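You operate a simulated robot arm through the tools that you are given. There is no shell and no other tool. Be economical: measure what you need, move in short steps, check, and stop when the job is done.

You run a simulated two-armed robot. Do the job below in one go: nothing can be reset, and whatever is moved stays where it is left.

## Task
On the top of the white table, fold the yellow wiping cloth in half.

The check looks at the end state, three seconds after you hand in, the way a careful person would. Anything else that was tipped, shoved, dropped, spilled or broken makes it a failure. Flat cloth is picked up by pressing the open fingertips on it (5 to 10 N) and closing them slowly along it; thin cloth reads only 2 to 8 mm in the jaws.

## Robot
Two 7-joint arms with two-finger parallel grippers on one trunk, on a base that drives. Base frame: it is fixed to the floor where the robot stands at the start and does not move with it; the origin is under the middle of the robot, x ahead of it, y to its left, z up. Readings come in m, rad, newtons and seconds.
The left shoulder is at the start at [0.07, 0.163, 0.97], the right one opposite. With the tool pointing down near the work surface each hand reaches from about 0.38 to 0.88 m from the robot's upright axis, wherever it stands, measured 20 degrees to its own side. Places, roughly: top of the white table [0.6, 0.2, 0.6]. Payload 3.43 kg a hand.
The TCP of each hand is the grasp point between the finger pads, 0.034 m short of the fingertips. In the tool frame z runs along the fingers and y along their closing line. The gripper opens to 0.128 m. The fingers are 0.024 m wide and 0.012 m thick; the gripper's body (0.048 by 0.13 m) begins 0.096 m behind the TCP.
Orientation is that of the tool frame in the base frame, as [roll, pitch, yaw] about the fixed x, y, z axes, in that order (R = Rz(yaw) Ry(pitch) Rx(roll)). With the fingers straight down and closing along the base's y, the tool's x points along the base's -x, its y along +y and its z along -z.

## Interface
- The arms move only by the tool move_arm. It takes "left_rows", "right_rows" or both (then of equal length, played together; a hand with none holds still); each is one flat list of numbers, 6 for each row, row after row: the shift along the base's x, y, z in units of 25 mm (1.0 is 25 mm), then the turn, a rotation vector about the base's x, y, z in units of 5 degrees (1.0 is 5 degrees). In form: [tx, ty, tz, ax, ay, az, tx, ty, tz, ax, ay, az, ...]. A call has 1 to 8 rows; each row shifts and turns the commanded pose from where the row before left it. "left_hand" and "right_hand" are, for a hand that has rows, the closure, from 0 (fully open) to 1 (shut), set as the call begins (left out, the last holds). A call with a number of a shift or a turn outside -1 to 1 is refused whole. Rows are played at 5 a second. More than 0.05 m and 0.15 rad between two rows, or a gripper value outside its range, and nothing of the call is played. A pose out of reach is approached as far as the arm can. The call stops where the force on the tool passes 40 N (or 10 N more than at its start, if that is more) or the arm is blocked; 0.2 s more then pass. The fingers move at their own pace (about 0.153 m/s each) and stop on an object; they squeeze with about 26 N. The grip force told is the motor's: it shows also when the fingers shut on nothing. Time passes only in rows, and 0.2 s behind the last, so rows that do not move let the fingers close. The reply holds the time, the measured pose of the TCP, the force on the tool along the base axes, the opening and the grip force, in the units named above and with some noise, and new pictures: "show" is both (left out), scene, wrist or none (wrist: the cameras of the hands that moved).
- Cameras (640 x 400 px; columns grow to the right, rows downward): "scene" is now at [0.1246, 0.0201, 1.1752]; the picture's right is [0.26, -0.97, -0.00], its down [-0.74, -0.20, -0.64] and it looks along [0.62, 0.17, -0.77] (base axes); focal length 284 px, centre (320, 200). "left" rides on the left gripper at [0.076, 0.011, -0.16] in its tool frame; the picture's right is [-0.15, 0.99, 0.00], its down [-0.88, -0.13, -0.46] and it looks along [-0.45, -0.07, 0.89] (tool axes); focal length 234 px, centre (320, 200). "right" rides on the right gripper at [0.076, -0.011, -0.16] in its tool frame; the picture's right is [0.15, 0.99, 0.00], its down [-0.88, 0.13, -0.46] and it looks along [-0.45, 0.07, 0.89] (tool axes); focal length 234 px, centre (320, 200). There is no depth. A picture from a camera that has moved, and an enlarged one, comes with that camera's place and axes in the base frame and with its lens.
- slide_trunk(by): slides the trunk up (or, below 0, down) by that many m; the arms and the scene camera ride with it, the base frame stays. It gives what a move gives, with no picture.
- base_move(legs): drives the robot by 1 to 6 legs, each [ahead, left, turn to the left] in m, m and rad, along the robot's own axes; the way and the turn of a leg run together, so that a leg with both is an arc; at most 1.5 m and 3.142 rad a leg. The arms and the cameras ride along, it lands a little off, and it stops where it bumps. It gives what a move gives, and a new picture of the scene camera.
- pan_tilt(pan, tilt): turns the head with the scene camera to pan (to the left, within 1.501 rad either way) and tilt (down, from -0.506 to 1.204), counted from straight ahead of the robot. It gives what a move gives, and a new picture of the scene camera.
- enlarge(camera, box): a new picture of the part [left, top, right, bottom] of that camera's present view, enlarged. It takes no simulated time.
- sign_off(): hands the job in; it is judged then, once.

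Work in short steps. Places have to be worked out from the pictures, the camera data and where the tool is seen: move nearer, look again, correct. Check each grasp and each placing, and mend what went wrong. You have 120 turns and 170 pictures in all, those below and enlarged ones among them. Open the grippers and draw the arms clear of the work before you hand the job in, unless the task says otherwise; then end with one line.

The tools are called after "Call:" as a command line: name --argument value ..., lists and objects as JSON in quotes. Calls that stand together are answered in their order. move_arm: Moves the arms, as the interface text tells. Its arguments: {"type":"object","properties":{"left_rows":{"type":"array","items":{"type":"number"}},"left_hand":{"type":"number"},"right_rows":{"type":"array","items":{"type":"number"}},"right_hand":{"type":"number"},"show":{"type":"string","enum":["both","scene","wrist","none"]}},"required":[]} The other tools are called the same way: slide_trunk (by) slides the trunk up or down; base_move (legs) drives the base; pan_tilt (pan, tilt) turns the head that bears the scene camera; enlarge (camera, box) takes an enlarged picture of a part of a camera's view; sign_off () hands the job in.

At the start:

```text
t: 0.0
left_ee_pos: [0.6805, 0.2772, 0.7861]
left_orientation: [3.141, 0.0, -3.14]
left_contact_force: [0.8, 0.9, 0.8]
left_opening: 0.1281
left_gripper_force: 0.0
right_ee_pos: [0.6742, -0.258, 0.8481]
right_orientation: [-3.141, -0.002, 3.141]
right_contact_force: [-0.1, -0.3, -0.7]
right_opening: 0.1283
right_gripper_force: 0.0
trunk travel left (down, up): [-0.45, 0.49]
robot x, y, heading: [0.0011, 0.0026, -0.003]
head pan, tilt: [0.264, 0.874]
```

scene: 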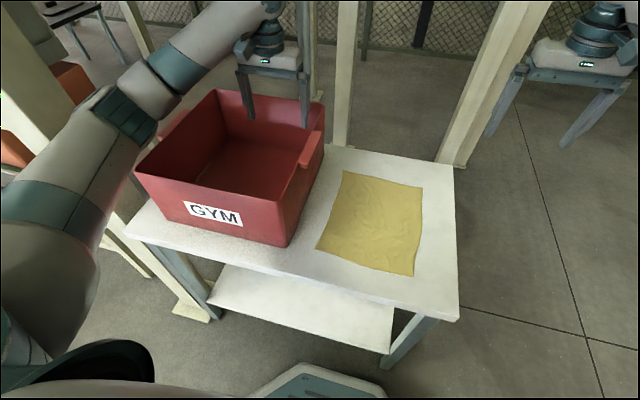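
right: 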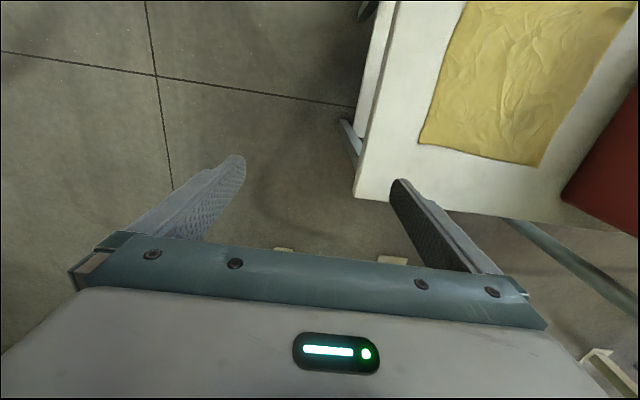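
left: 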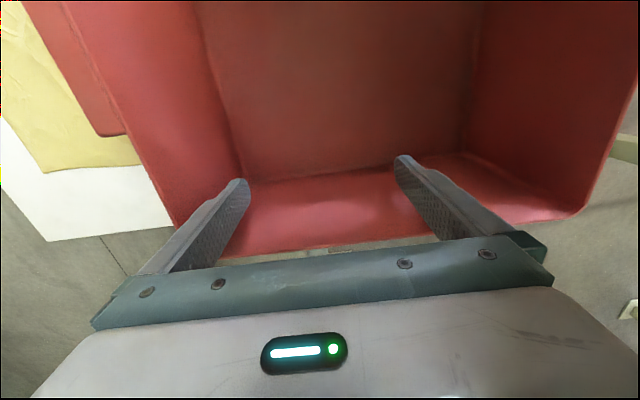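

The cloth spans roughly x 0.44–0.72, y −0.11–0.12, with the box close to its left side. I raise both hands to clear the box and enlarge the scene to measure the edges.

Call:
move_arm --left_rows '[0, 0, 1, 0, 0, 0, 0, 0, 1, 0, 0, 0, 0, 0, 1, 0, 0, 0, 0, 0, 1, 0, 0, 0, 0, 0, 1, 0, 0, 0, 0, 0, 1, 0, 0, 0]' --right_rows '[0, 0, 1, 0, 0, 0, 0, 0, 1, 0, 0, 0, 0, 0, 1, 0, 0, 0, 0, 0, 0, 0, 0, 0, 0, 0, 0, 0, 0, 0, 0, 0, 0, 0, 0, 0]' --show "none"

Call:
enlarge --camera "scene" --box '[240, 80, 480, 330]'

```text
t: 1.4
left_ee_pos: [0.6798, 0.2771, 0.9366]
left_orientation: [3.141, 0.0, 3.14]
left_contact_force: [-0.6, -0.4, -0.1]
left_opening: 0.1279
left_gripper_force: 0.1
right_ee_pos: [0.6738, -0.2576, 0.9223]
right_orientation: [3.142, -0.001, 3.141]
right_contact_force: [-0.3, -0.4, 0.0]
right_opening: 0.1279
right_gripper_force: 0.0
trunk travel left (down, up): [-0.45, 0.49]
robot x, y, heading: [-0.0034, -0.0059, 0.001]
head pan, tilt: [0.264, 0.874]
```

```text
1.60 times, centred on (360, 205) of scene
camera zoom: at [0.1241, 0.0196, 1.1752], right [0.26, -0.97, 0.0], down [-0.74, -0.2, -0.64], along [0.62, 0.17, -0.77], focal length 455 px, centre (256, 192)
```

zoom: 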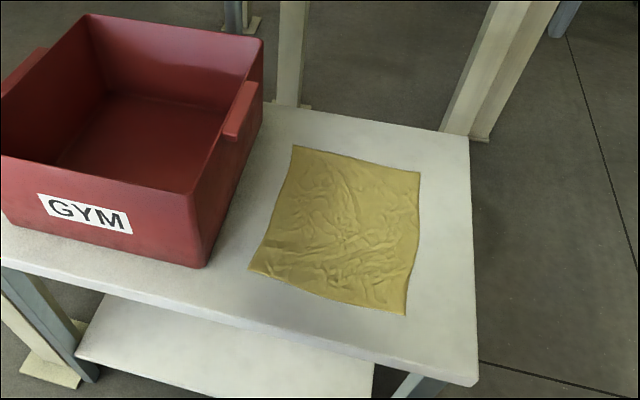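

Near edge is about x=0.44–0.45 and far edge about 0.716, so the fold line is near x=0.58. The box wall is at y≈0.178 and its handle reaches ≈0.155. I move both hands above the near corners, staying high.

Call:
move_arm --left_rows '[-1, -0.95, 0, 0, 0, 0, -1, -0.95, 0, 0, 0, 0, -1, -0.95, 0, 0, 0, 0, -1, -0.95, 0, 0, 0, 0, -1, -0.95, 0, 0, 0, 0, -1, -0.95, 0, 0, 0, 0, -1, -0.95, 0, 0, 0, 0, -1, -0.95, 0, 0, 0, 0]' --right_rows '[-1, 0.85, 0, 0, 0, 0, -1, 0.85, 0, 0, 0, 0, -1, 0.85, 0, 0, 0, 0, -1, 0.85, 0, 0, 0, 0, -1, 0.85, 0, 0, 0, 0, -1, 0.85, 0, 0, 0, 0, -1, 0.85, 0, 0, 0, 0, -1, 0.85, 0, 0, 0, 0]' --left_hand 0.5 --right_hand 0.5

```text
t: 3.2
left_ee_pos: [0.4777, 0.0872, 0.9365]
left_orientation: [3.14, 0.001, -3.141]
left_contact_force: [-0.1, 0.2, -0.6]
left_opening: 0.0644
left_gripper_force: 0.0
right_ee_pos: [0.4731, -0.0881, 0.9231]
right_orientation: [-3.141, 0.001, -3.141]
right_contact_force: [0.1, -0.5, -0.7]
right_opening: 0.0643
right_gripper_force: 0.0
trunk travel left (down, up): [-0.45, 0.49]
robot x, y, heading: [-0.0023, -0.0002, 0.006]
head pan, tilt: [0.264, 0.874]
camera scene: at [0.1238, 0.0199, 1.1753], right [0.26, -0.97, 0.0], down [-0.74, -0.2, -0.64], along [0.62, 0.17, -0.77], focal length 284 px, centre (320, 200)
camera right: at [0.3978, -0.0985, 1.0838], right [-0.15, 0.99, 0.0], down [0.88, 0.13, 0.46], along [0.45, 0.07, -0.89], focal length 234 px, centre (320, 200)
camera left: at [0.4026, 0.0973, 1.0969], right [0.15, 0.99, 0.0], down [0.88, -0.13, 0.46], along [0.45, -0.07, -0.89], focal length 234 px, centre (320, 200)
```

scene: 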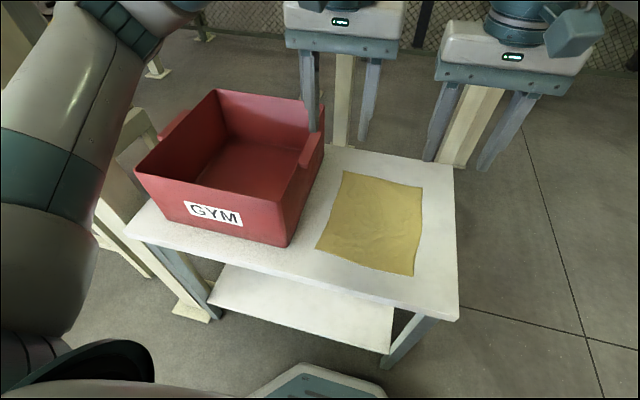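
right: 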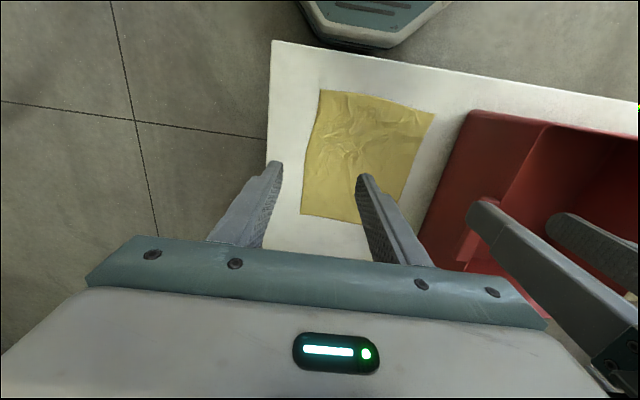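
left: 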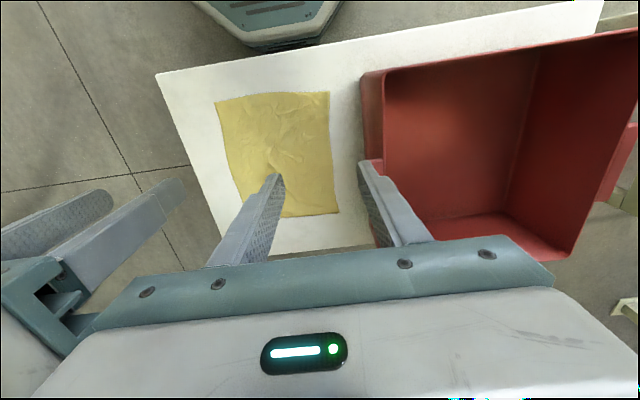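

Triangulating the scene and wrist cameras puts the table top at z≈0.64, not 0.59. That moves the cloth to x 0.41–0.66 and y −0.095–0.105. I descend to about 0.75 above the near corners and look again.

Call:
move_arm --left_rows '[-0.27, -0.076, -0.93, 0, 0, 0, -0.27, -0.076, -0.93, 0, 0, 0, -0.27, -0.076, -0.93, 0, 0, 0, -0.27, -0.076, -0.93, 0, 0, 0, -0.27, -0.076, -0.93, 0, 0, 0, -0.27, -0.076, -0.93, 0, 0, 0, -0.27, -0.076, -0.93, 0, 0, 0, -0.27, -0.076, -0.93, 0, 0, 0]' --right_rows '[-0.275, 0.04, -0.865, 0, 0, 0, -0.275, 0.04, -0.865, 0, 0, 0, -0.275, 0.04, -0.865, 0, 0, 0, -0.275, 0.04, -0.865, 0, 0, 0, -0.275, 0.04, -0.865, 0, 0, 0, -0.275, 0.04, -0.865, 0, 0, 0, -0.275, 0.04, -0.865, 0, 0, 0, -0.275, 0.04, -0.865, 0, 0, 0]'

```text
t: 5.0
left_ee_pos: [0.426, 0.0728, 0.7499]
left_orientation: [3.142, 0.0, 3.14]
left_contact_force: [-0.2, -0.1, -0.3]
left_opening: 0.0641
left_gripper_force: 0.1
right_ee_pos: [0.419, -0.0803, 0.7487]
right_orientation: [-3.141, -0.001, 3.141]
right_contact_force: [0.1, -0.1, 0.5]
right_opening: 0.064
right_gripper_force: 0.1
trunk travel left (down, up): [-0.45, 0.49]
robot x, y, heading: [-0.0005, -0.0001, 0.001]
head pan, tilt: [0.264, 0.874]
camera scene: at [0.125, 0.0202, 1.1752], right [0.26, -0.97, 0.0], down [-0.74, -0.2, -0.64], along [0.62, 0.17, -0.77], focal length 284 px, centre (320, 200)
camera right: at [0.3441, -0.0907, 0.91], right [-0.15, 0.99, 0.0], down [0.88, 0.13, 0.46], along [0.45, 0.07, -0.89], focal length 234 px, centre (320, 200)
camera left: at [0.3512, 0.0824, 0.9099], right [0.15, 0.99, 0.0], down [0.88, -0.13, 0.46], along [0.45, -0.07, -0.89], focal length 234 px, centre (320, 200)
```

scene: 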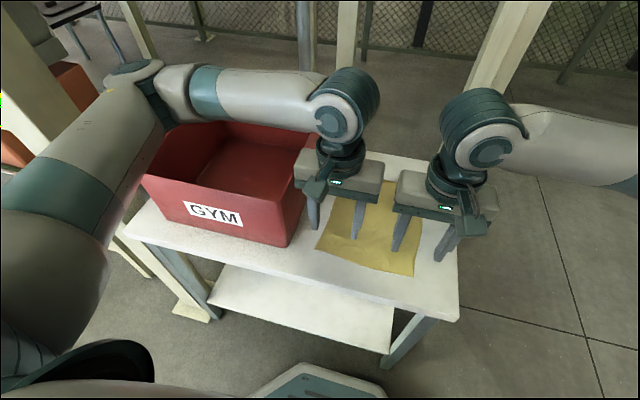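
right: 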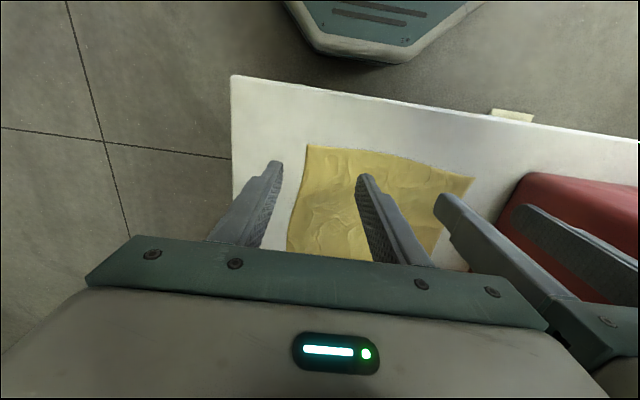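
left: 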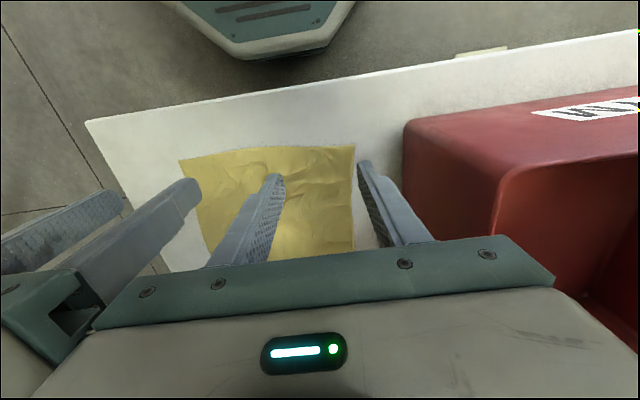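

Both hands are well placed. I narrow the openings to about 4 cm so both fingers land on cloth, shift the right hand inward slightly, and descend to just above the surface.

Call:
move_arm --left_rows '[0, 0.16, -0.9, 0, 0, 0, 0, 0, -0.8, 0, 0, 0, 0, 0, -0.6, 0, 0, 0]' --right_rows '[0, 0.5, -0.9, 0, 0, 0, 0, 0, -0.8, 0, 0, 0, 0, 0, -0.6, 0, 0, 0]' --left_hand 0.69 --right_hand 0.69

```text
t: 5.8
left_ee_pos: [0.4273, 0.0753, 0.6938]
left_orientation: [3.141, 0.001, 3.142]
left_contact_force: [-0.5, 0.7, -0.8]
left_opening: 0.0396
left_gripper_force: 0.1
right_ee_pos: [0.4197, -0.0669, 0.6918]
right_orientation: [3.141, 0.0, -3.141]
right_contact_force: [-0.1, 0.8, 0.1]
right_opening: 0.0397
right_gripper_force: 0.2
trunk travel left (down, up): [-0.45, 0.49]
robot x, y, heading: [0.0015, 0.0, 0.004]
head pan, tilt: [0.264, 0.874]
camera scene: at [0.1249, 0.0203, 1.1752], right [0.26, -0.97, 0.0], down [-0.74, -0.2, -0.64], along [0.62, 0.17, -0.77], focal length 284 px, centre (320, 200)
camera right: at [0.3443, -0.0776, 0.8526], right [-0.15, 0.99, 0.0], down [0.88, 0.13, 0.46], along [0.45, 0.07, -0.89], focal length 234 px, centre (320, 200)
camera left: at [0.3499, 0.0866, 0.8531], right [0.15, 0.99, 0.0], down [0.88, -0.13, 0.46], along [0.45, -0.07, -0.89], focal length 234 px, centre (320, 200)
```

scene: 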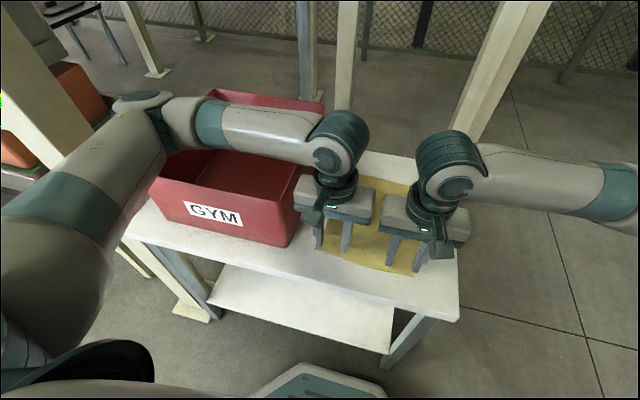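
right: 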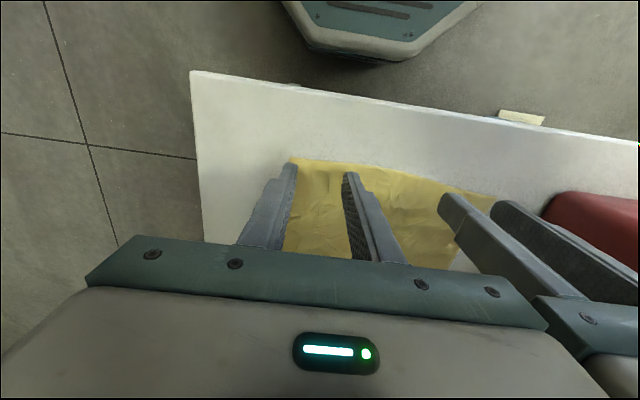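
left: 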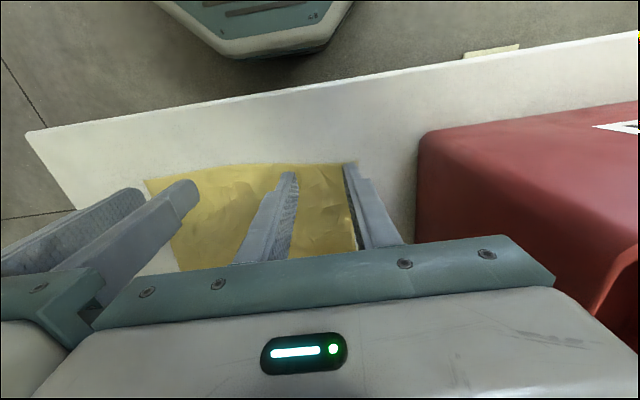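

Fingertips are at about z=0.66 with the outer fingers near the cloth's side edges. I descend in small steps until contact shows in the forces.

Call:
move_arm --left_rows '[0, 0, -0.2, 0, 0, 0, 0, 0, -0.2, 0, 0, 0, 0, 0, -0.15, 0, 0, 0]' --right_rows '[0, 0, -0.2, 0, 0, 0, 0, 0, -0.2, 0, 0, 0, 0, 0, -0.1, 0, 0, 0]' --show "none"

```text
t: 6.6
left_ee_pos: [0.427, 0.0751, 0.679]
left_orientation: [3.14, 0.0, 3.14]
left_contact_force: [0.6, -1.1, 0.4]
left_opening: 0.0397
left_gripper_force: 0.0
right_ee_pos: [0.4194, -0.0668, 0.68]
right_orientation: [3.141, -0.001, 3.14]
right_contact_force: [-0.2, -0.2, -0.2]
right_opening: 0.0397
right_gripper_force: 0.1
trunk travel left (down, up): [-0.45, 0.49]
robot x, y, heading: [0.0014, -0.0015, 0.002]
head pan, tilt: [0.264, 0.874]
```

No contact yet, so I go down a few millimetres more.

Call:
move_arm --left_rows '[0, 0, -0.08, 0, 0, 0, 0, 0, -0.08, 0, 0, 0, 0, 0, 0, 0, 0, 0]' --right_rows '[0, 0, -0.08, 0, 0, 0, 0, 0, -0.08, 0, 0, 0, 0, 0, 0, 0, 0, 0]' --show "none"

```text
t: 7.4
left_ee_pos: [0.4264, 0.0769, 0.6748]
left_orientation: [-3.139, 0.0, 3.14]
left_contact_force: [-0.7, -0.1, 1.3]
left_opening: 0.0397
left_gripper_force: 0.1
right_ee_pos: [0.4195, -0.0671, 0.6744]
right_orientation: [-3.141, 0.001, -3.141]
right_contact_force: [0.0, -0.4, 1.9]
right_opening: 0.0395
right_gripper_force: 0.0
trunk travel left (down, up): [-0.45, 0.49]
robot x, y, heading: [-0.0007, -0.0038, 0.002]
head pan, tilt: [0.264, 0.874]
```

Light contact is just starting (1–2 N). I press slightly more.

Call:
move_arm --left_rows '[0, 0, -0.06, 0, 0, 0, 0, 0, 0, 0, 0, 0]' --right_rows '[0, 0, -0.06, 0, 0, 0, 0, 0, 0, 0, 0, 0]' --show "wrist"

```text
t: 8.0
left_ee_pos: [0.4255, 0.0764, 0.676]
left_orientation: [3.142, 0.002, 3.141]
left_contact_force: [1.7, -1.2, 8.0]
left_opening: 0.0398
left_gripper_force: 0.1
right_ee_pos: [0.4188, -0.0677, 0.6761]
right_orientation: [3.141, 0.002, -3.141]
right_contact_force: [-1.6, 0.7, 14.6]
right_opening: 0.0392
right_gripper_force: 0.1
trunk travel left (down, up): [-0.45, 0.49]
robot x, y, heading: [-0.0022, 0.0014, -0.004]
head pan, tilt: [0.264, 0.874]
camera right: at [0.3428, -0.0781, 0.836], right [-0.15, 0.99, 0.0], down [0.88, 0.13, 0.46], along [0.45, 0.07, -0.89], focal length 234 px, centre (320, 200)
camera left: at [0.3494, 0.0867, 0.8349], right [0.15, 0.99, 0.0], down [0.88, -0.13, 0.46], along [0.45, -0.07, -0.89], focal length 234 px, centre (320, 200)
```

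right: 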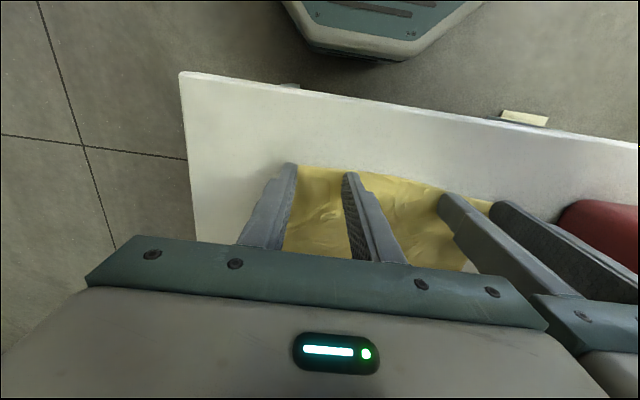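
left: 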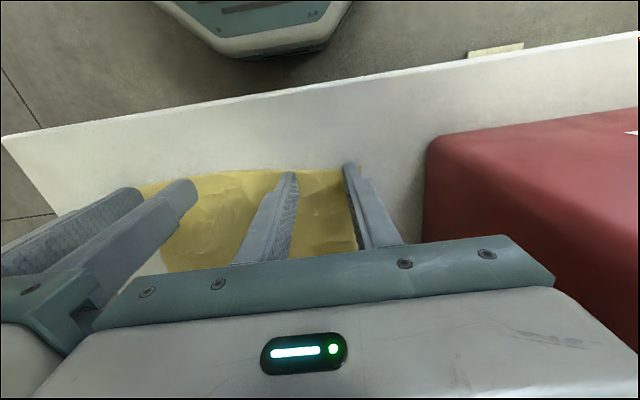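

Left presses 8 N, right 14.6 N, so I ease the right a hair and begin closing slowly in increments.

Call:
move_arm --left_rows '[0, 0, 0, 0, 0, 0]' --right_rows '[0, 0, -0.0, 0, 0, 0]' --left_hand 0.76 --right_hand 0.76 --show "none"

Call:
move_arm --left_rows '[0, 0, 0, 0, 0, 0]' --right_rows '[0, 0, 0.01, 0, 0, 0]' --left_hand 0.82 --right_hand 0.82 --show "wrist"

```text
t: 8.4
left_ee_pos: [0.4242, 0.076, 0.6763]
left_orientation: [-3.14, 0.002, 3.141]
left_contact_force: [0.6, -1.8, 13.0]
left_opening: 0.0305
left_gripper_force: 0.0
right_ee_pos: [0.4186, -0.067, 0.6747]
right_orientation: [3.141, 0.004, 3.141]
right_contact_force: [1.3, 2.6, 16.9]
right_opening: 0.0303
right_gripper_force: 0.1
trunk travel left (down, up): [-0.45, 0.49]
robot x, y, heading: [0.0007, -0.0004, -0.002]
head pan, tilt: [0.264, 0.874]
```

```text
t: 8.8
left_ee_pos: [0.4248, 0.0766, 0.6746]
left_orientation: [3.141, 0.001, 3.141]
left_contact_force: [1.2, -1.7, 13.2]
left_opening: 0.0238
left_gripper_force: 1.1
right_ee_pos: [0.4191, -0.0665, 0.6751]
right_orientation: [-3.141, 0.002, 3.141]
right_contact_force: [2.4, 0.4, 23.9]
right_opening: 0.023
right_gripper_force: 0.0
trunk travel left (down, up): [-0.45, 0.49]
robot x, y, heading: [0.0004, 0.0034, 0.003]
head pan, tilt: [0.264, 0.874]
camera right: at [0.3423, -0.0778, 0.8359], right [-0.15, 0.99, 0.0], down [0.88, 0.13, 0.46], along [0.45, 0.07, -0.89], focal length 234 px, centre (320, 200)
camera left: at [0.3489, 0.0866, 0.8349], right [0.15, 0.99, 0.0], down [0.88, -0.13, 0.46], along [0.45, -0.07, -0.89], focal length 234 px, centre (320, 200)
```

right: 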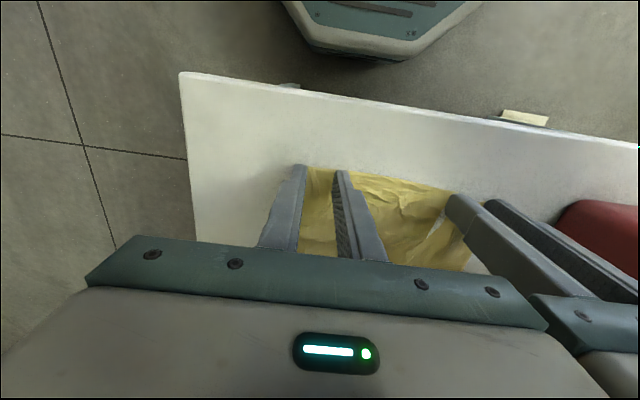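
left: 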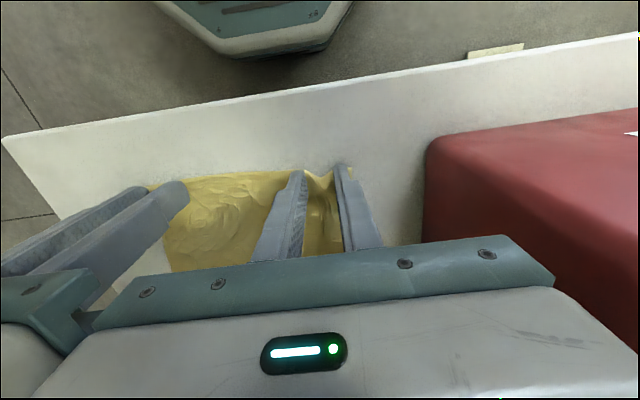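

The left is bunching the cloth nicely. The right force is climbing (24 N), so I raise it about 1 mm and keep closing.

Call:
move_arm --left_rows '[0, 0, 0, 0, 0, 0]' --right_rows '[0, 0, 0.05, 0, 0, 0]' --left_hand 0.87 --right_hand 0.87 --show "none"

Call:
move_arm --left_rows '[0, 0, 0, 0, 0, 0]' --right_rows '[0, 0, 0, 0, 0, 0]' --left_hand 0.92 --right_hand 0.92 --show "wrist"

```text
t: 9.2
left_ee_pos: [0.4251, 0.0765, 0.6755]
left_orientation: [3.139, 0.002, -3.141]
left_contact_force: [-1.3, -0.2, 20.4]
left_opening: 0.0161
left_gripper_force: 0.1
right_ee_pos: [0.4173, -0.068, 0.6755]
right_orientation: [-3.141, -0.001, 3.142]
right_contact_force: [0.5, -0.1, 11.1]
right_opening: 0.0155
right_gripper_force: 0.0
trunk travel left (down, up): [-0.45, 0.49]
robot x, y, heading: [0.0001, -0.0003, 0.001]
head pan, tilt: [0.264, 0.874]
```

```text
t: 9.6
left_ee_pos: [0.4252, 0.0764, 0.6745]
left_orientation: [3.141, 0.004, 3.14]
left_contact_force: [-0.8, -0.1, 23.5]
left_opening: 0.0095
left_gripper_force: 0.1
right_ee_pos: [0.4179, -0.0664, 0.675]
right_orientation: [-3.14, 0.0, 3.141]
right_contact_force: [-1.2, -1.0, 5.0]
right_opening: 0.009
right_gripper_force: 0.0
trunk travel left (down, up): [-0.45, 0.49]
robot x, y, heading: [-0.0032, -0.0002, 0.004]
head pan, tilt: [0.264, 0.874]
camera right: at [0.3418, -0.0778, 0.8362], right [-0.15, 0.99, 0.0], down [0.88, 0.13, 0.46], along [0.45, 0.07, -0.89], focal length 234 px, centre (320, 200)
camera left: at [0.349, 0.0866, 0.8349], right [0.15, 0.99, 0.0], down [0.88, -0.13, 0.46], along [0.45, -0.07, -0.89], focal length 234 px, centre (320, 200)
```

right: 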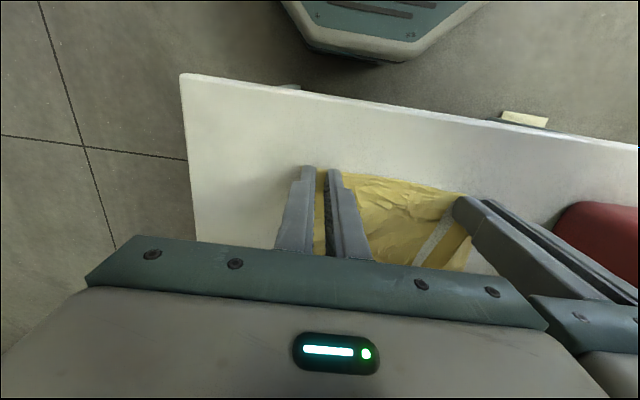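
left: 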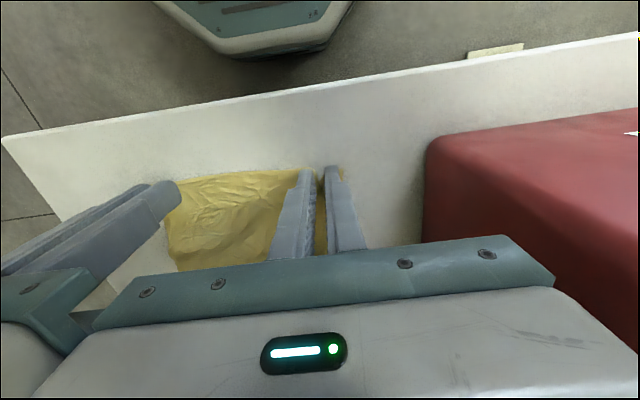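

Cloth is gathering between the fingers. I close fully, easing the left's press a little, and let it settle.

Call:
move_arm --left_rows '[0, 0, 0, 0, 0, 0, 0, 0, 0.03, 0, 0, 0, 0, 0, 0, 0, 0, 0]' --right_rows '[0, 0, -0.01, 0, 0, 0, 0, 0, 0, 0, 0, 0, 0, 0, 0, 0, 0, 0]' --left_hand 1 --right_hand 1 --show "none"

Call:
move_arm --left_rows '[0, 0, 0.5, 0, 0, 0, 0, 0, 0.5, 0, 0, 0, 0, 0, 0, 0, 0, 0]' --right_rows '[0, 0, 0.5, 0, 0, 0, 0, 0, 0.5, 0, 0, 0, 0, 0, 0, 0, 0, 0]'

```text
t: 10.4
left_ee_pos: [0.4246, 0.0757, 0.6752]
left_orientation: [3.138, 0.003, -3.141]
left_contact_force: [-0.1, -4.8, 20.4]
left_opening: 0.0019
left_gripper_force: 26.2
right_ee_pos: [0.4172, -0.0671, 0.6756]
right_orientation: [3.141, 0.002, -3.14]
right_contact_force: [-0.3, 0.2, 1.4]
right_opening: 0.0001
right_gripper_force: 25.5
trunk travel left (down, up): [-0.45, 0.49]
robot x, y, heading: [0.0027, 0.0008, 0.003]
head pan, tilt: [0.264, 0.874]
```

```text
t: 11.2
left_ee_pos: [0.4268, 0.0759, 0.6987]
left_orientation: [3.139, -0.001, 3.141]
left_contact_force: [1.0, 0.1, -1.0]
left_opening: 0.0021
left_gripper_force: 25.9
right_ee_pos: [0.4197, -0.0675, 0.7009]
right_orientation: [3.142, -0.001, 3.14]
right_contact_force: [0.0, 0.3, 0.0]
right_opening: 0.0001
right_gripper_force: 25.6
trunk travel left (down, up): [-0.45, 0.49]
robot x, y, heading: [0.002, 0.0011, -0.001]
head pan, tilt: [0.264, 0.874]
camera scene: at [0.1245, 0.0201, 1.1752], right [0.26, -0.97, 0.0], down [-0.74, -0.2, -0.64], along [0.62, 0.17, -0.77], focal length 284 px, centre (320, 200)
camera right: at [0.3433, -0.0784, 0.8617], right [-0.15, 0.99, 0.0], down [0.88, 0.13, 0.46], along [0.45, 0.07, -0.89], focal length 234 px, centre (320, 200)
camera left: at [0.3499, 0.0863, 0.8586], right [0.15, 0.99, 0.0], down [0.88, -0.13, 0.46], along [0.45, -0.07, -0.89], focal length 234 px, centre (320, 200)
```

scene: 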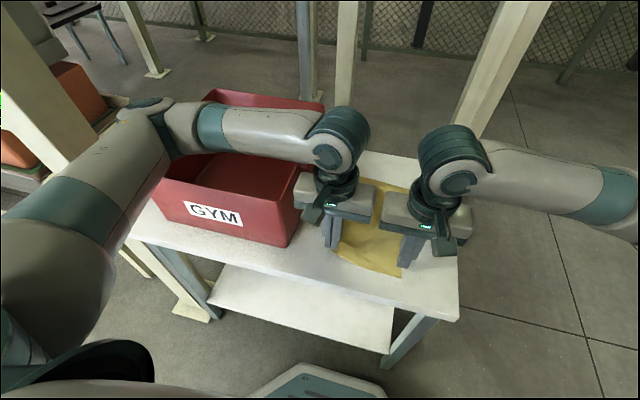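
right: 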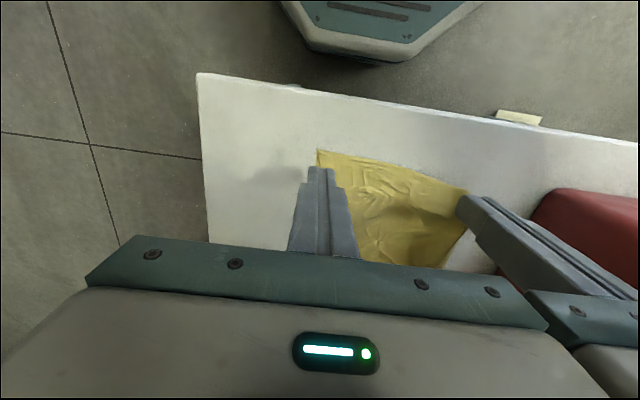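
left: 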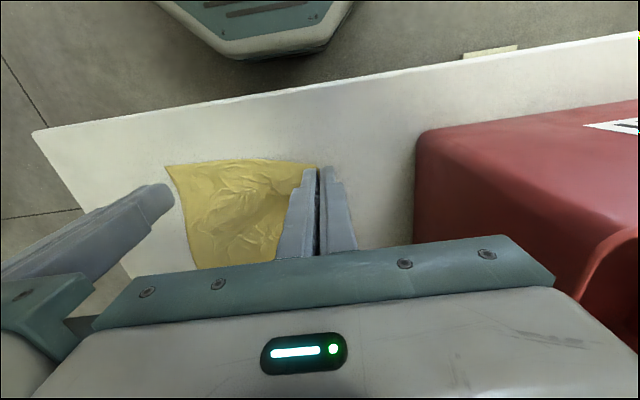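

The right slipped off (0.1 mm), while the left reads 2 mm and may hold the corner. I enlarge the views to see what each has.

Call:
enlarge --camera "left" --box '[160, 130, 360, 270]'

Call:
enlarge --camera "right" --box '[280, 130, 500, 280]'

Call:
enlarge --camera "scene" --box '[280, 160, 480, 300]'

```text
2.86 times, centred on (260, 200) of left
camera zoom: at [0.3499, 0.0863, 0.8586], right [0.15, 0.99, 0.0], down [0.88, -0.13, 0.46], along [0.45, -0.07, -0.89], focal length 669 px, centre (491, 200)
```

zoom: 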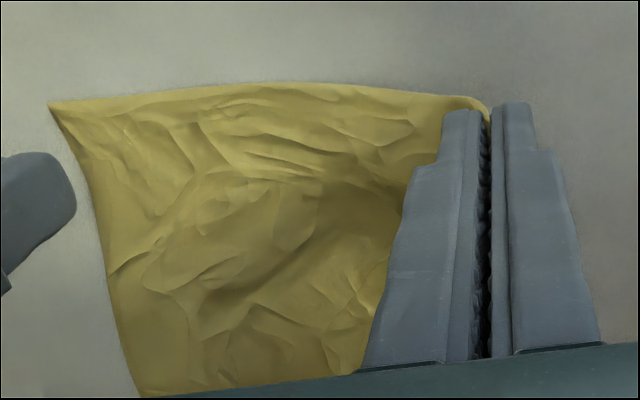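

```text
2.67 times, centred on (390, 205) of right
camera zoom: at [0.3433, -0.0784, 0.8617], right [-0.15, 0.99, 0.0], down [0.88, 0.13, 0.46], along [0.45, 0.07, -0.89], focal length 624 px, centre (133, 187)
```

zoom: 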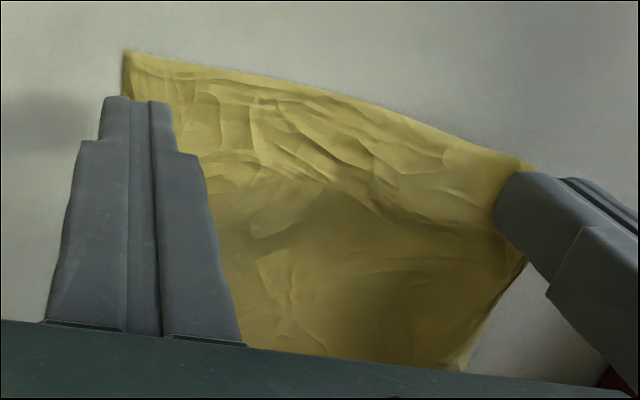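

```text
2.86 times, centred on (380, 230) of scene
camera zoom: at [0.1245, 0.0201, 1.1752], right [0.26, -0.97, 0.0], down [-0.74, -0.2, -0.64], along [0.62, 0.17, -0.77], focal length 812 px, centre (149, 114)
```

zoom: 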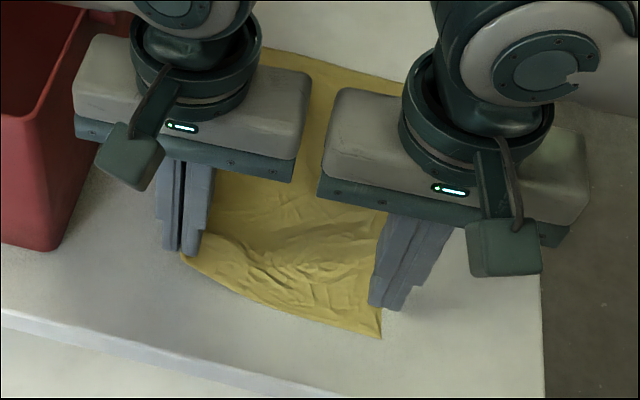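

The left holds its corner well; the right missed because its corner got pushed inward to about (0.40, −0.07). I press the closed right fingers on the cloth there as an anchor, then stretch the left corner outward above the box-rim height.

Call:
move_arm --right_rows '[0, 0.6, 0, 0, 0, 0, 0, 0, -0.7, 0, 0, 0, 0, 0, -0.35, 0, 0, 0, 0, 0, -0.08, 0, 0, 0, 0, 0, 0, 0, 0, 0]' --show "none"

```text
t: 12.1
left_ee_pos: [0.4256, 0.0793, 0.6986]
left_orientation: [3.135, -0.002, -3.14]
left_contact_force: [0.2, 2.3, 1.4]
left_opening: 0.0021
left_gripper_force: 26.2
right_ee_pos: [0.4209, -0.0525, 0.6755]
right_orientation: [-3.139, 0.004, 3.14]
right_contact_force: [-0.5, -1.9, 3.5]
right_opening: 0.0001
right_gripper_force: 26.0
trunk travel left (down, up): [-0.45, 0.49]
robot x, y, heading: [-0.0008, 0.0026, 0.002]
head pan, tilt: [0.264, 0.874]
stopped in row 4 (right hand): the force on the tool passed its limit (the readings are from after the stop); the commanded pose is now the measured one
```

The gripper bodies brushed each other (spacing 0.13). I raise the left to clear the box rim and move it outward, with the right keeping light pressure.

Call:
move_arm --left_rows '[0, 0.2, 0.5, 0, 0, 0, 0, 0.3, 0.5, 0, 0, 0, 0, 0.4, 0, 0, 0, 0, 0, 0.4, 0, 0, 0, 0]' --right_rows '[0, 0, 0, 0, 0, 0, 0, 0, -0.04, 0, 0, 0, 0, 0, 0, 0, 0, 0, 0, 0, 0, 0, 0, 0]'

```text
t: 13.1
left_ee_pos: [0.4238, 0.1091, 0.723]
left_orientation: [3.137, -0.003, -3.141]
left_contact_force: [-1.0, -8.8, -3.3]
left_opening: 0.0021
left_gripper_force: 26.1
right_ee_pos: [0.4216, -0.0537, 0.6749]
right_orientation: [3.141, 0.004, 3.139]
right_contact_force: [1.2, 8.5, 12.6]
right_opening: 0.0001
right_gripper_force: 25.9
trunk travel left (down, up): [-0.45, 0.49]
robot x, y, heading: [-0.0031, -0.0017, -0.004]
head pan, tilt: [0.264, 0.874]
camera scene: at [0.1239, 0.0201, 1.1754], right [0.26, -0.97, 0.0], down [-0.74, -0.2, -0.64], along [0.62, 0.17, -0.77], focal length 284 px, centre (320, 200)
camera right: at [0.3441, -0.0632, 0.8359], right [-0.15, 0.99, 0.0], down [0.88, 0.13, 0.46], along [0.45, 0.07, -0.89], focal length 234 px, centre (320, 200)
camera left: at [0.3488, 0.1194, 0.8833], right [0.15, 0.99, 0.0], down [0.88, -0.13, 0.45], along [0.45, -0.06, -0.89], focal length 234 px, centre (320, 200)
```

scene: 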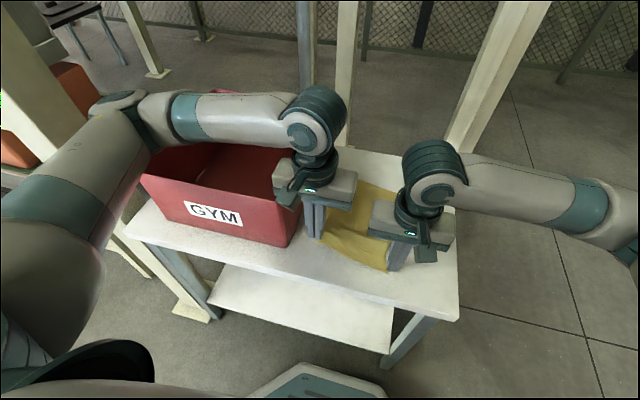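
right: 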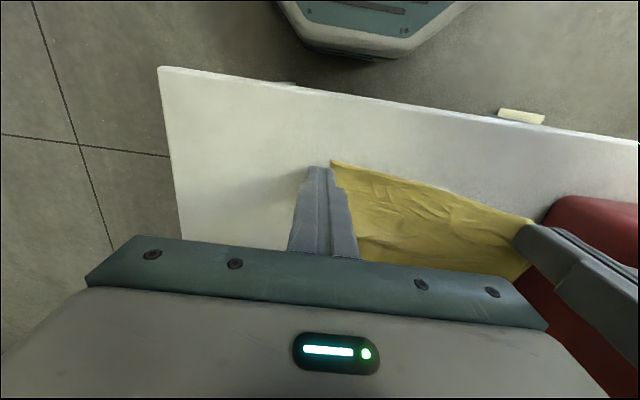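
left: 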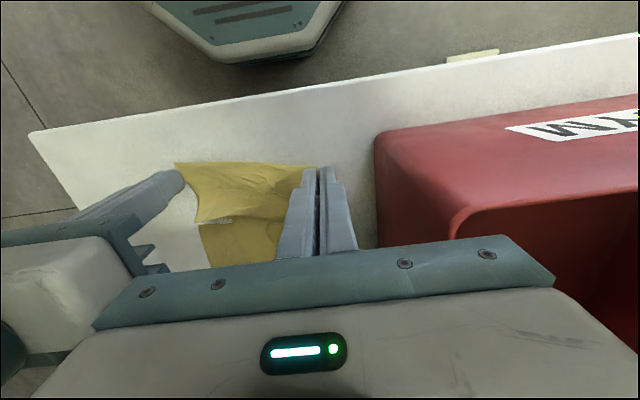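

The cloth slid left under the right fingers and its corner is now near (0.40, −0.045). I lift the right, open it to 3 cm, and look at where the free corner rests.

Call:
move_arm --right_rows '[0, -0.2, 0.6, 0, 0, 0, 0, 0, 0.6, 0, 0, 0, 0, 0, 0, 0, 0, 0]' --right_hand 0.75

Call:
enlarge --camera "right" --box '[260, 120, 580, 320]'

```text
t: 13.9
left_ee_pos: [0.4254, 0.1097, 0.7236]
left_orientation: [3.136, -0.001, -3.138]
left_contact_force: [-0.1, -0.2, -0.9]
left_opening: 0.0018
left_gripper_force: 26.3
right_ee_pos: [0.4206, -0.0577, 0.7042]
right_orientation: [-3.14, 0.002, 3.14]
right_contact_force: [-0.3, 0.6, 0.6]
right_opening: 0.032
right_gripper_force: 0.1
trunk travel left (down, up): [-0.45, 0.49]
robot x, y, heading: [0.0, 0.0031, 0.008]
head pan, tilt: [0.264, 0.874]
camera scene: at [0.1245, 0.02, 1.1752], right [0.26, -0.97, 0.0], down [-0.74, -0.2, -0.64], along [0.62, 0.17, -0.77], focal length 284 px, centre (320, 200)
camera right: at [0.3444, -0.0684, 0.8653], right [-0.14, 0.99, 0.0], down [0.88, 0.13, 0.46], along [0.45, 0.07, -0.89], focal length 234 px, centre (320, 200)
```

scene: 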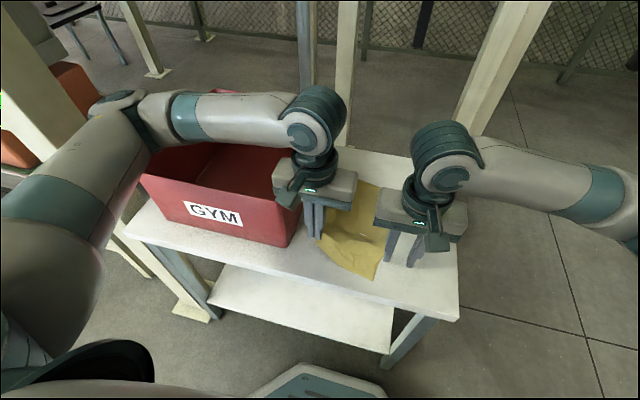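
right: 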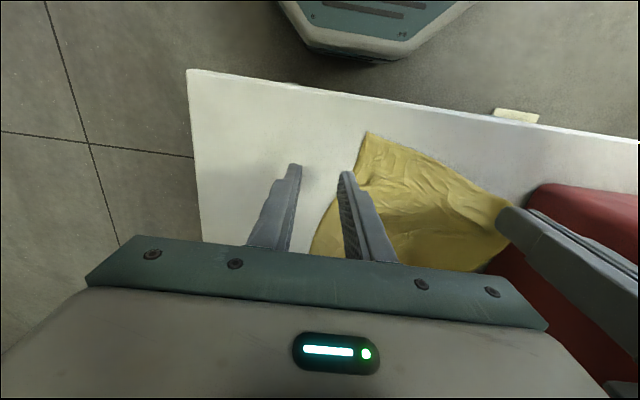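

```text
2.00 times, centred on (420, 220) of right
camera zoom: at [0.3444, -0.0684, 0.8653], right [-0.14, 0.99, 0.0], down [0.88, 0.13, 0.46], along [0.45, 0.07, -0.89], focal length 468 px, centre (120, 160)
```

zoom: 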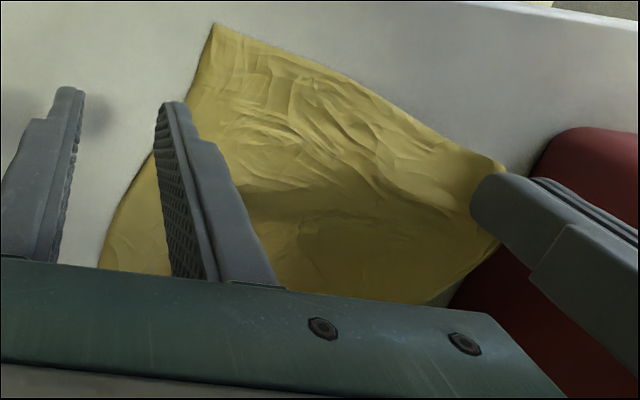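

The free corner is now at about (0.38, −0.02). To get room between the hands, I move the left hand forward about 3.5 cm so the bodies are staggered in x, and bring the right toward the free corner at a safe height.

Call:
move_arm --left_rows '[0.7, 0, 0.2, 0, 0, 0, 0.7, 0, 0, 0, 0, 0, 0, 0, 0, 0, 0, 0]' --right_rows '[-0.5, 0.3, 0, 0, 0, 0, -0.5, 0.3, 0, 0, 0, 0, 0, 0, 0, 0, 0, 0]'

Call:
enlarge --camera "right" --box '[260, 120, 580, 320]'

```text
t: 14.7
left_ee_pos: [0.4593, 0.1102, 0.728]
left_orientation: [3.137, -0.002, -3.141]
left_contact_force: [-0.4, -0.2, 0.4]
left_opening: 0.0021
left_gripper_force: 26.3
right_ee_pos: [0.3954, -0.0434, 0.7034]
right_orientation: [-3.141, 0.002, 3.14]
right_contact_force: [0.0, 0.1, -0.3]
right_opening: 0.0317
right_gripper_force: 0.0
trunk travel left (down, up): [-0.45, 0.49]
robot x, y, heading: [-0.0013, 0.0014, 0.002]
head pan, tilt: [0.264, 0.874]
camera scene: at [0.1245, 0.0199, 1.1752], right [0.26, -0.97, 0.0], down [-0.74, -0.2, -0.64], along [0.62, 0.17, -0.77], focal length 284 px, centre (320, 200)
camera right: at [0.3192, -0.0541, 0.8646], right [-0.15, 0.99, 0.0], down [0.88, 0.13, 0.46], along [0.45, 0.07, -0.89], focal length 234 px, centre (320, 200)
camera left: at [0.3842, 0.1192, 0.8881], right [0.14, 0.99, 0.0], down [0.88, -0.13, 0.45], along [0.45, -0.06, -0.89], focal length 234 px, centre (320, 200)
```

scene: 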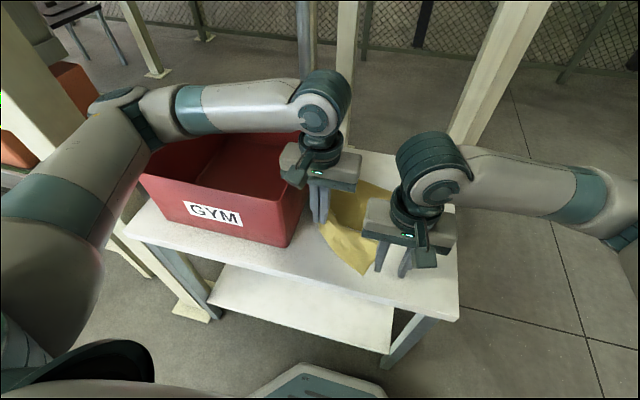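
right: 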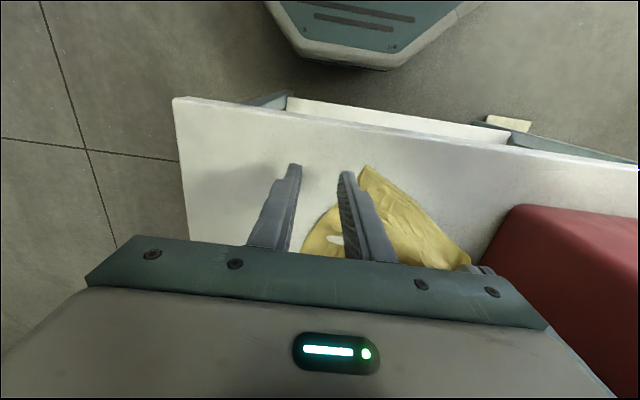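
left: 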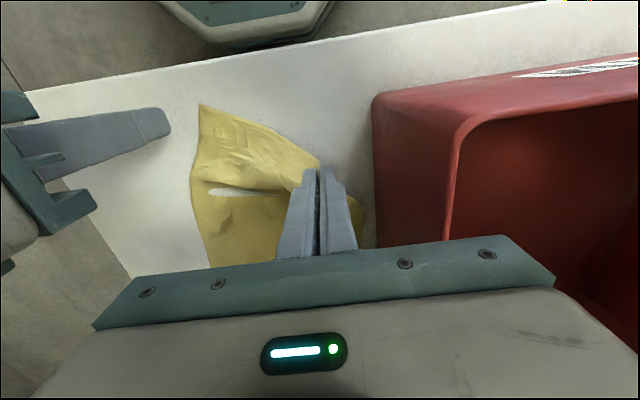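

```text
2.00 times, centred on (420, 220) of right
camera zoom: at [0.3192, -0.0541, 0.8646], right [-0.15, 0.99, 0.0], down [0.88, 0.13, 0.46], along [0.45, 0.07, -0.89], focal length 468 px, centre (120, 160)
```

zoom: 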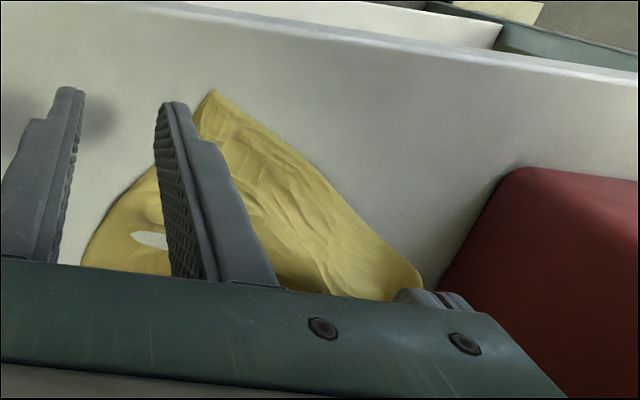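

The free corner is at about (0.387, 0.003). I narrow the right opening to 2 cm, put it over that corner at about (0.407, 0.012), and nudge the left forward for clearance.

Call:
move_arm --left_rows '[0.4, 0, 0, 0, 0, 0, 0, 0, 0, 0, 0, 0, 0, 0, 0, 0, 0, 0, 0, 0, 0, 0, 0, 0]' --right_rows '[0, 0.5, 0, 0, 0, 0, 0.2, 0.8, 0, 0, 0, 0, 0.3, 0.9, 0, 0, 0, 0, 0, 0, 0, 0, 0, 0]' --right_hand 0.84 --show "wrist"

Call:
enlarge --camera "right" --box '[240, 120, 480, 270]'

```text
t: 15.7
left_ee_pos: [0.4693, 0.1105, 0.728]
left_orientation: [3.135, -0.001, -3.141]
left_contact_force: [-0.3, -0.2, 0.8]
left_opening: 0.0016
left_gripper_force: 26.4
right_ee_pos: [0.4066, 0.0095, 0.7042]
right_orientation: [-3.14, 0.003, 3.14]
right_contact_force: [0.2, -0.2, 1.1]
right_opening: 0.0204
right_gripper_force: 0.0
trunk travel left (down, up): [-0.45, 0.49]
robot x, y, heading: [0.0029, -0.0005, -0.001]
head pan, tilt: [0.264, 0.874]
camera right: at [0.3305, -0.0006, 0.8651], right [-0.14, 0.99, 0.0], down [0.88, 0.13, 0.46], along [0.45, 0.07, -0.89], focal length 234 px, centre (320, 200)
camera left: at [0.3937, 0.1197, 0.8877], right [0.15, 0.99, 0.01], down [0.88, -0.13, 0.45], along [0.45, -0.06, -0.89], focal length 234 px, centre (320, 200)
```

right: 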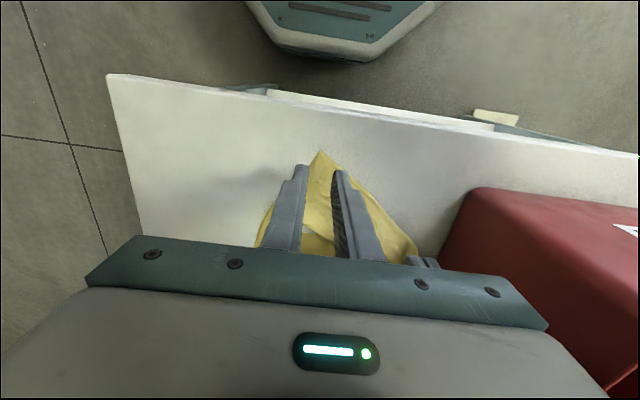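
left: 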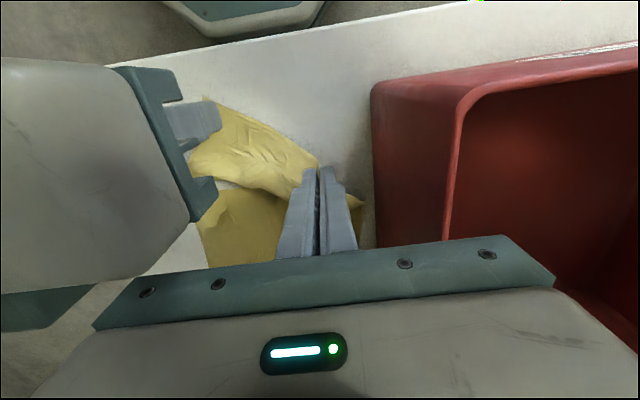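

```text
2.67 times, centred on (360, 195) of right
camera zoom: at [0.3305, -0.0006, 0.8651], right [-0.14, 0.99, 0.0], down [0.88, 0.13, 0.46], along [0.45, 0.07, -0.89], focal length 624 px, centre (213, 213)
```

zoom: 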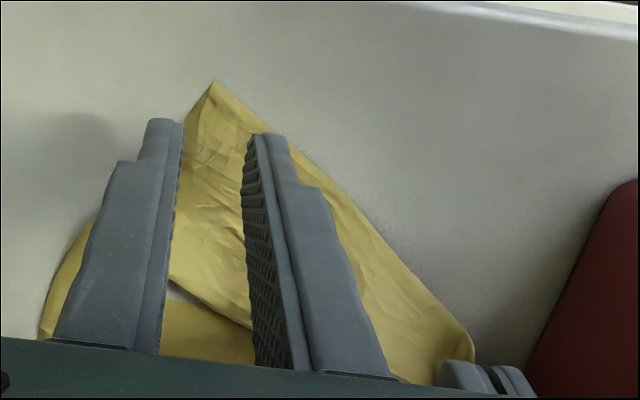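

The fingers straddle the corner well. I lower to contact.

Call:
move_arm --right_rows '[0, 0, -0.6, 0, 0, 0, 0, 0, -0.45, 0, 0, 0, 0, 0, -0.15, 0, 0, 0, 0, 0, -0.08, 0, 0, 0, 0, 0, 0, 0, 0, 0]' --show "none"

```text
t: 17.0
left_ee_pos: [0.4691, 0.11, 0.7283]
left_orientation: [3.136, -0.001, -3.14]
left_contact_force: [0.6, 0.4, 0.1]
left_opening: 0.0023
left_gripper_force: 25.8
right_ee_pos: [0.4096, 0.0119, 0.6753]
right_orientation: [3.137, 0.008, 3.139]
right_contact_force: [-3.5, -1.6, 20.4]
right_opening: 0.0203
right_gripper_force: 0.1
trunk travel left (down, up): [-0.45, 0.49]
robot x, y, heading: [0.0029, -0.002, 0.002]
head pan, tilt: [0.264, 0.874]
stopped in row 5 (right hand): the force on the tool passed its limit (the readings are from after the stop); the commanded pose is now the measured one
```

Contact is at about 20 N. I close in steps, watching the force.

Call:
move_arm --right_rows '[0, 0, -0.03, 0, 0, 0]' --right_hand 0.88 --show "none"

Call:
move_arm --right_rows '[0, 0, 0, 0, 0, 0]' --right_hand 0.92 --show "wrist"

```text
t: 17.4
left_ee_pos: [0.4694, 0.1095, 0.7276]
left_orientation: [3.138, -0.001, -3.14]
left_contact_force: [-0.1, -0.3, -0.3]
left_opening: 0.0021
left_gripper_force: 25.6
right_ee_pos: [0.408, 0.0117, 0.676]
right_orientation: [3.138, 0.011, -3.141]
right_contact_force: [1.0, -0.8, 31.9]
right_opening: 0.0133
right_gripper_force: 0.0
trunk travel left (down, up): [-0.45, 0.49]
robot x, y, heading: [0.0002, 0.0025, 0.003]
head pan, tilt: [0.264, 0.874]
```

```text
t: 17.8
left_ee_pos: [0.4666, 0.1099, 0.7301]
left_orientation: [3.136, 0.0, -3.14]
left_contact_force: [0.0, 0.4, -0.1]
left_opening: 0.0021
left_gripper_force: 26.3
right_ee_pos: [0.4085, 0.0122, 0.675]
right_orientation: [3.137, 0.012, -3.142]
right_contact_force: [2.2, 0.9, 40.1]
right_opening: 0.0084
right_gripper_force: 0.0
trunk travel left (down, up): [-0.45, 0.49]
robot x, y, heading: [0.0006, 0.001, -0.005]
head pan, tilt: [0.264, 0.874]
camera right: at [0.3309, 0.001, 0.8352], right [-0.14, 0.99, 0.0], down [0.88, 0.13, 0.47], along [0.46, 0.07, -0.89], focal length 234 px, centre (320, 200)
```

right: 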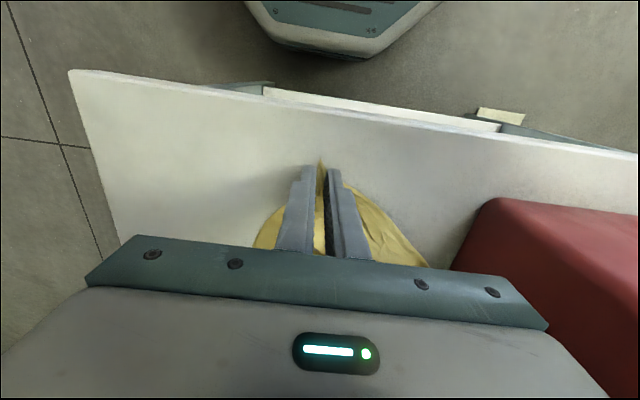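

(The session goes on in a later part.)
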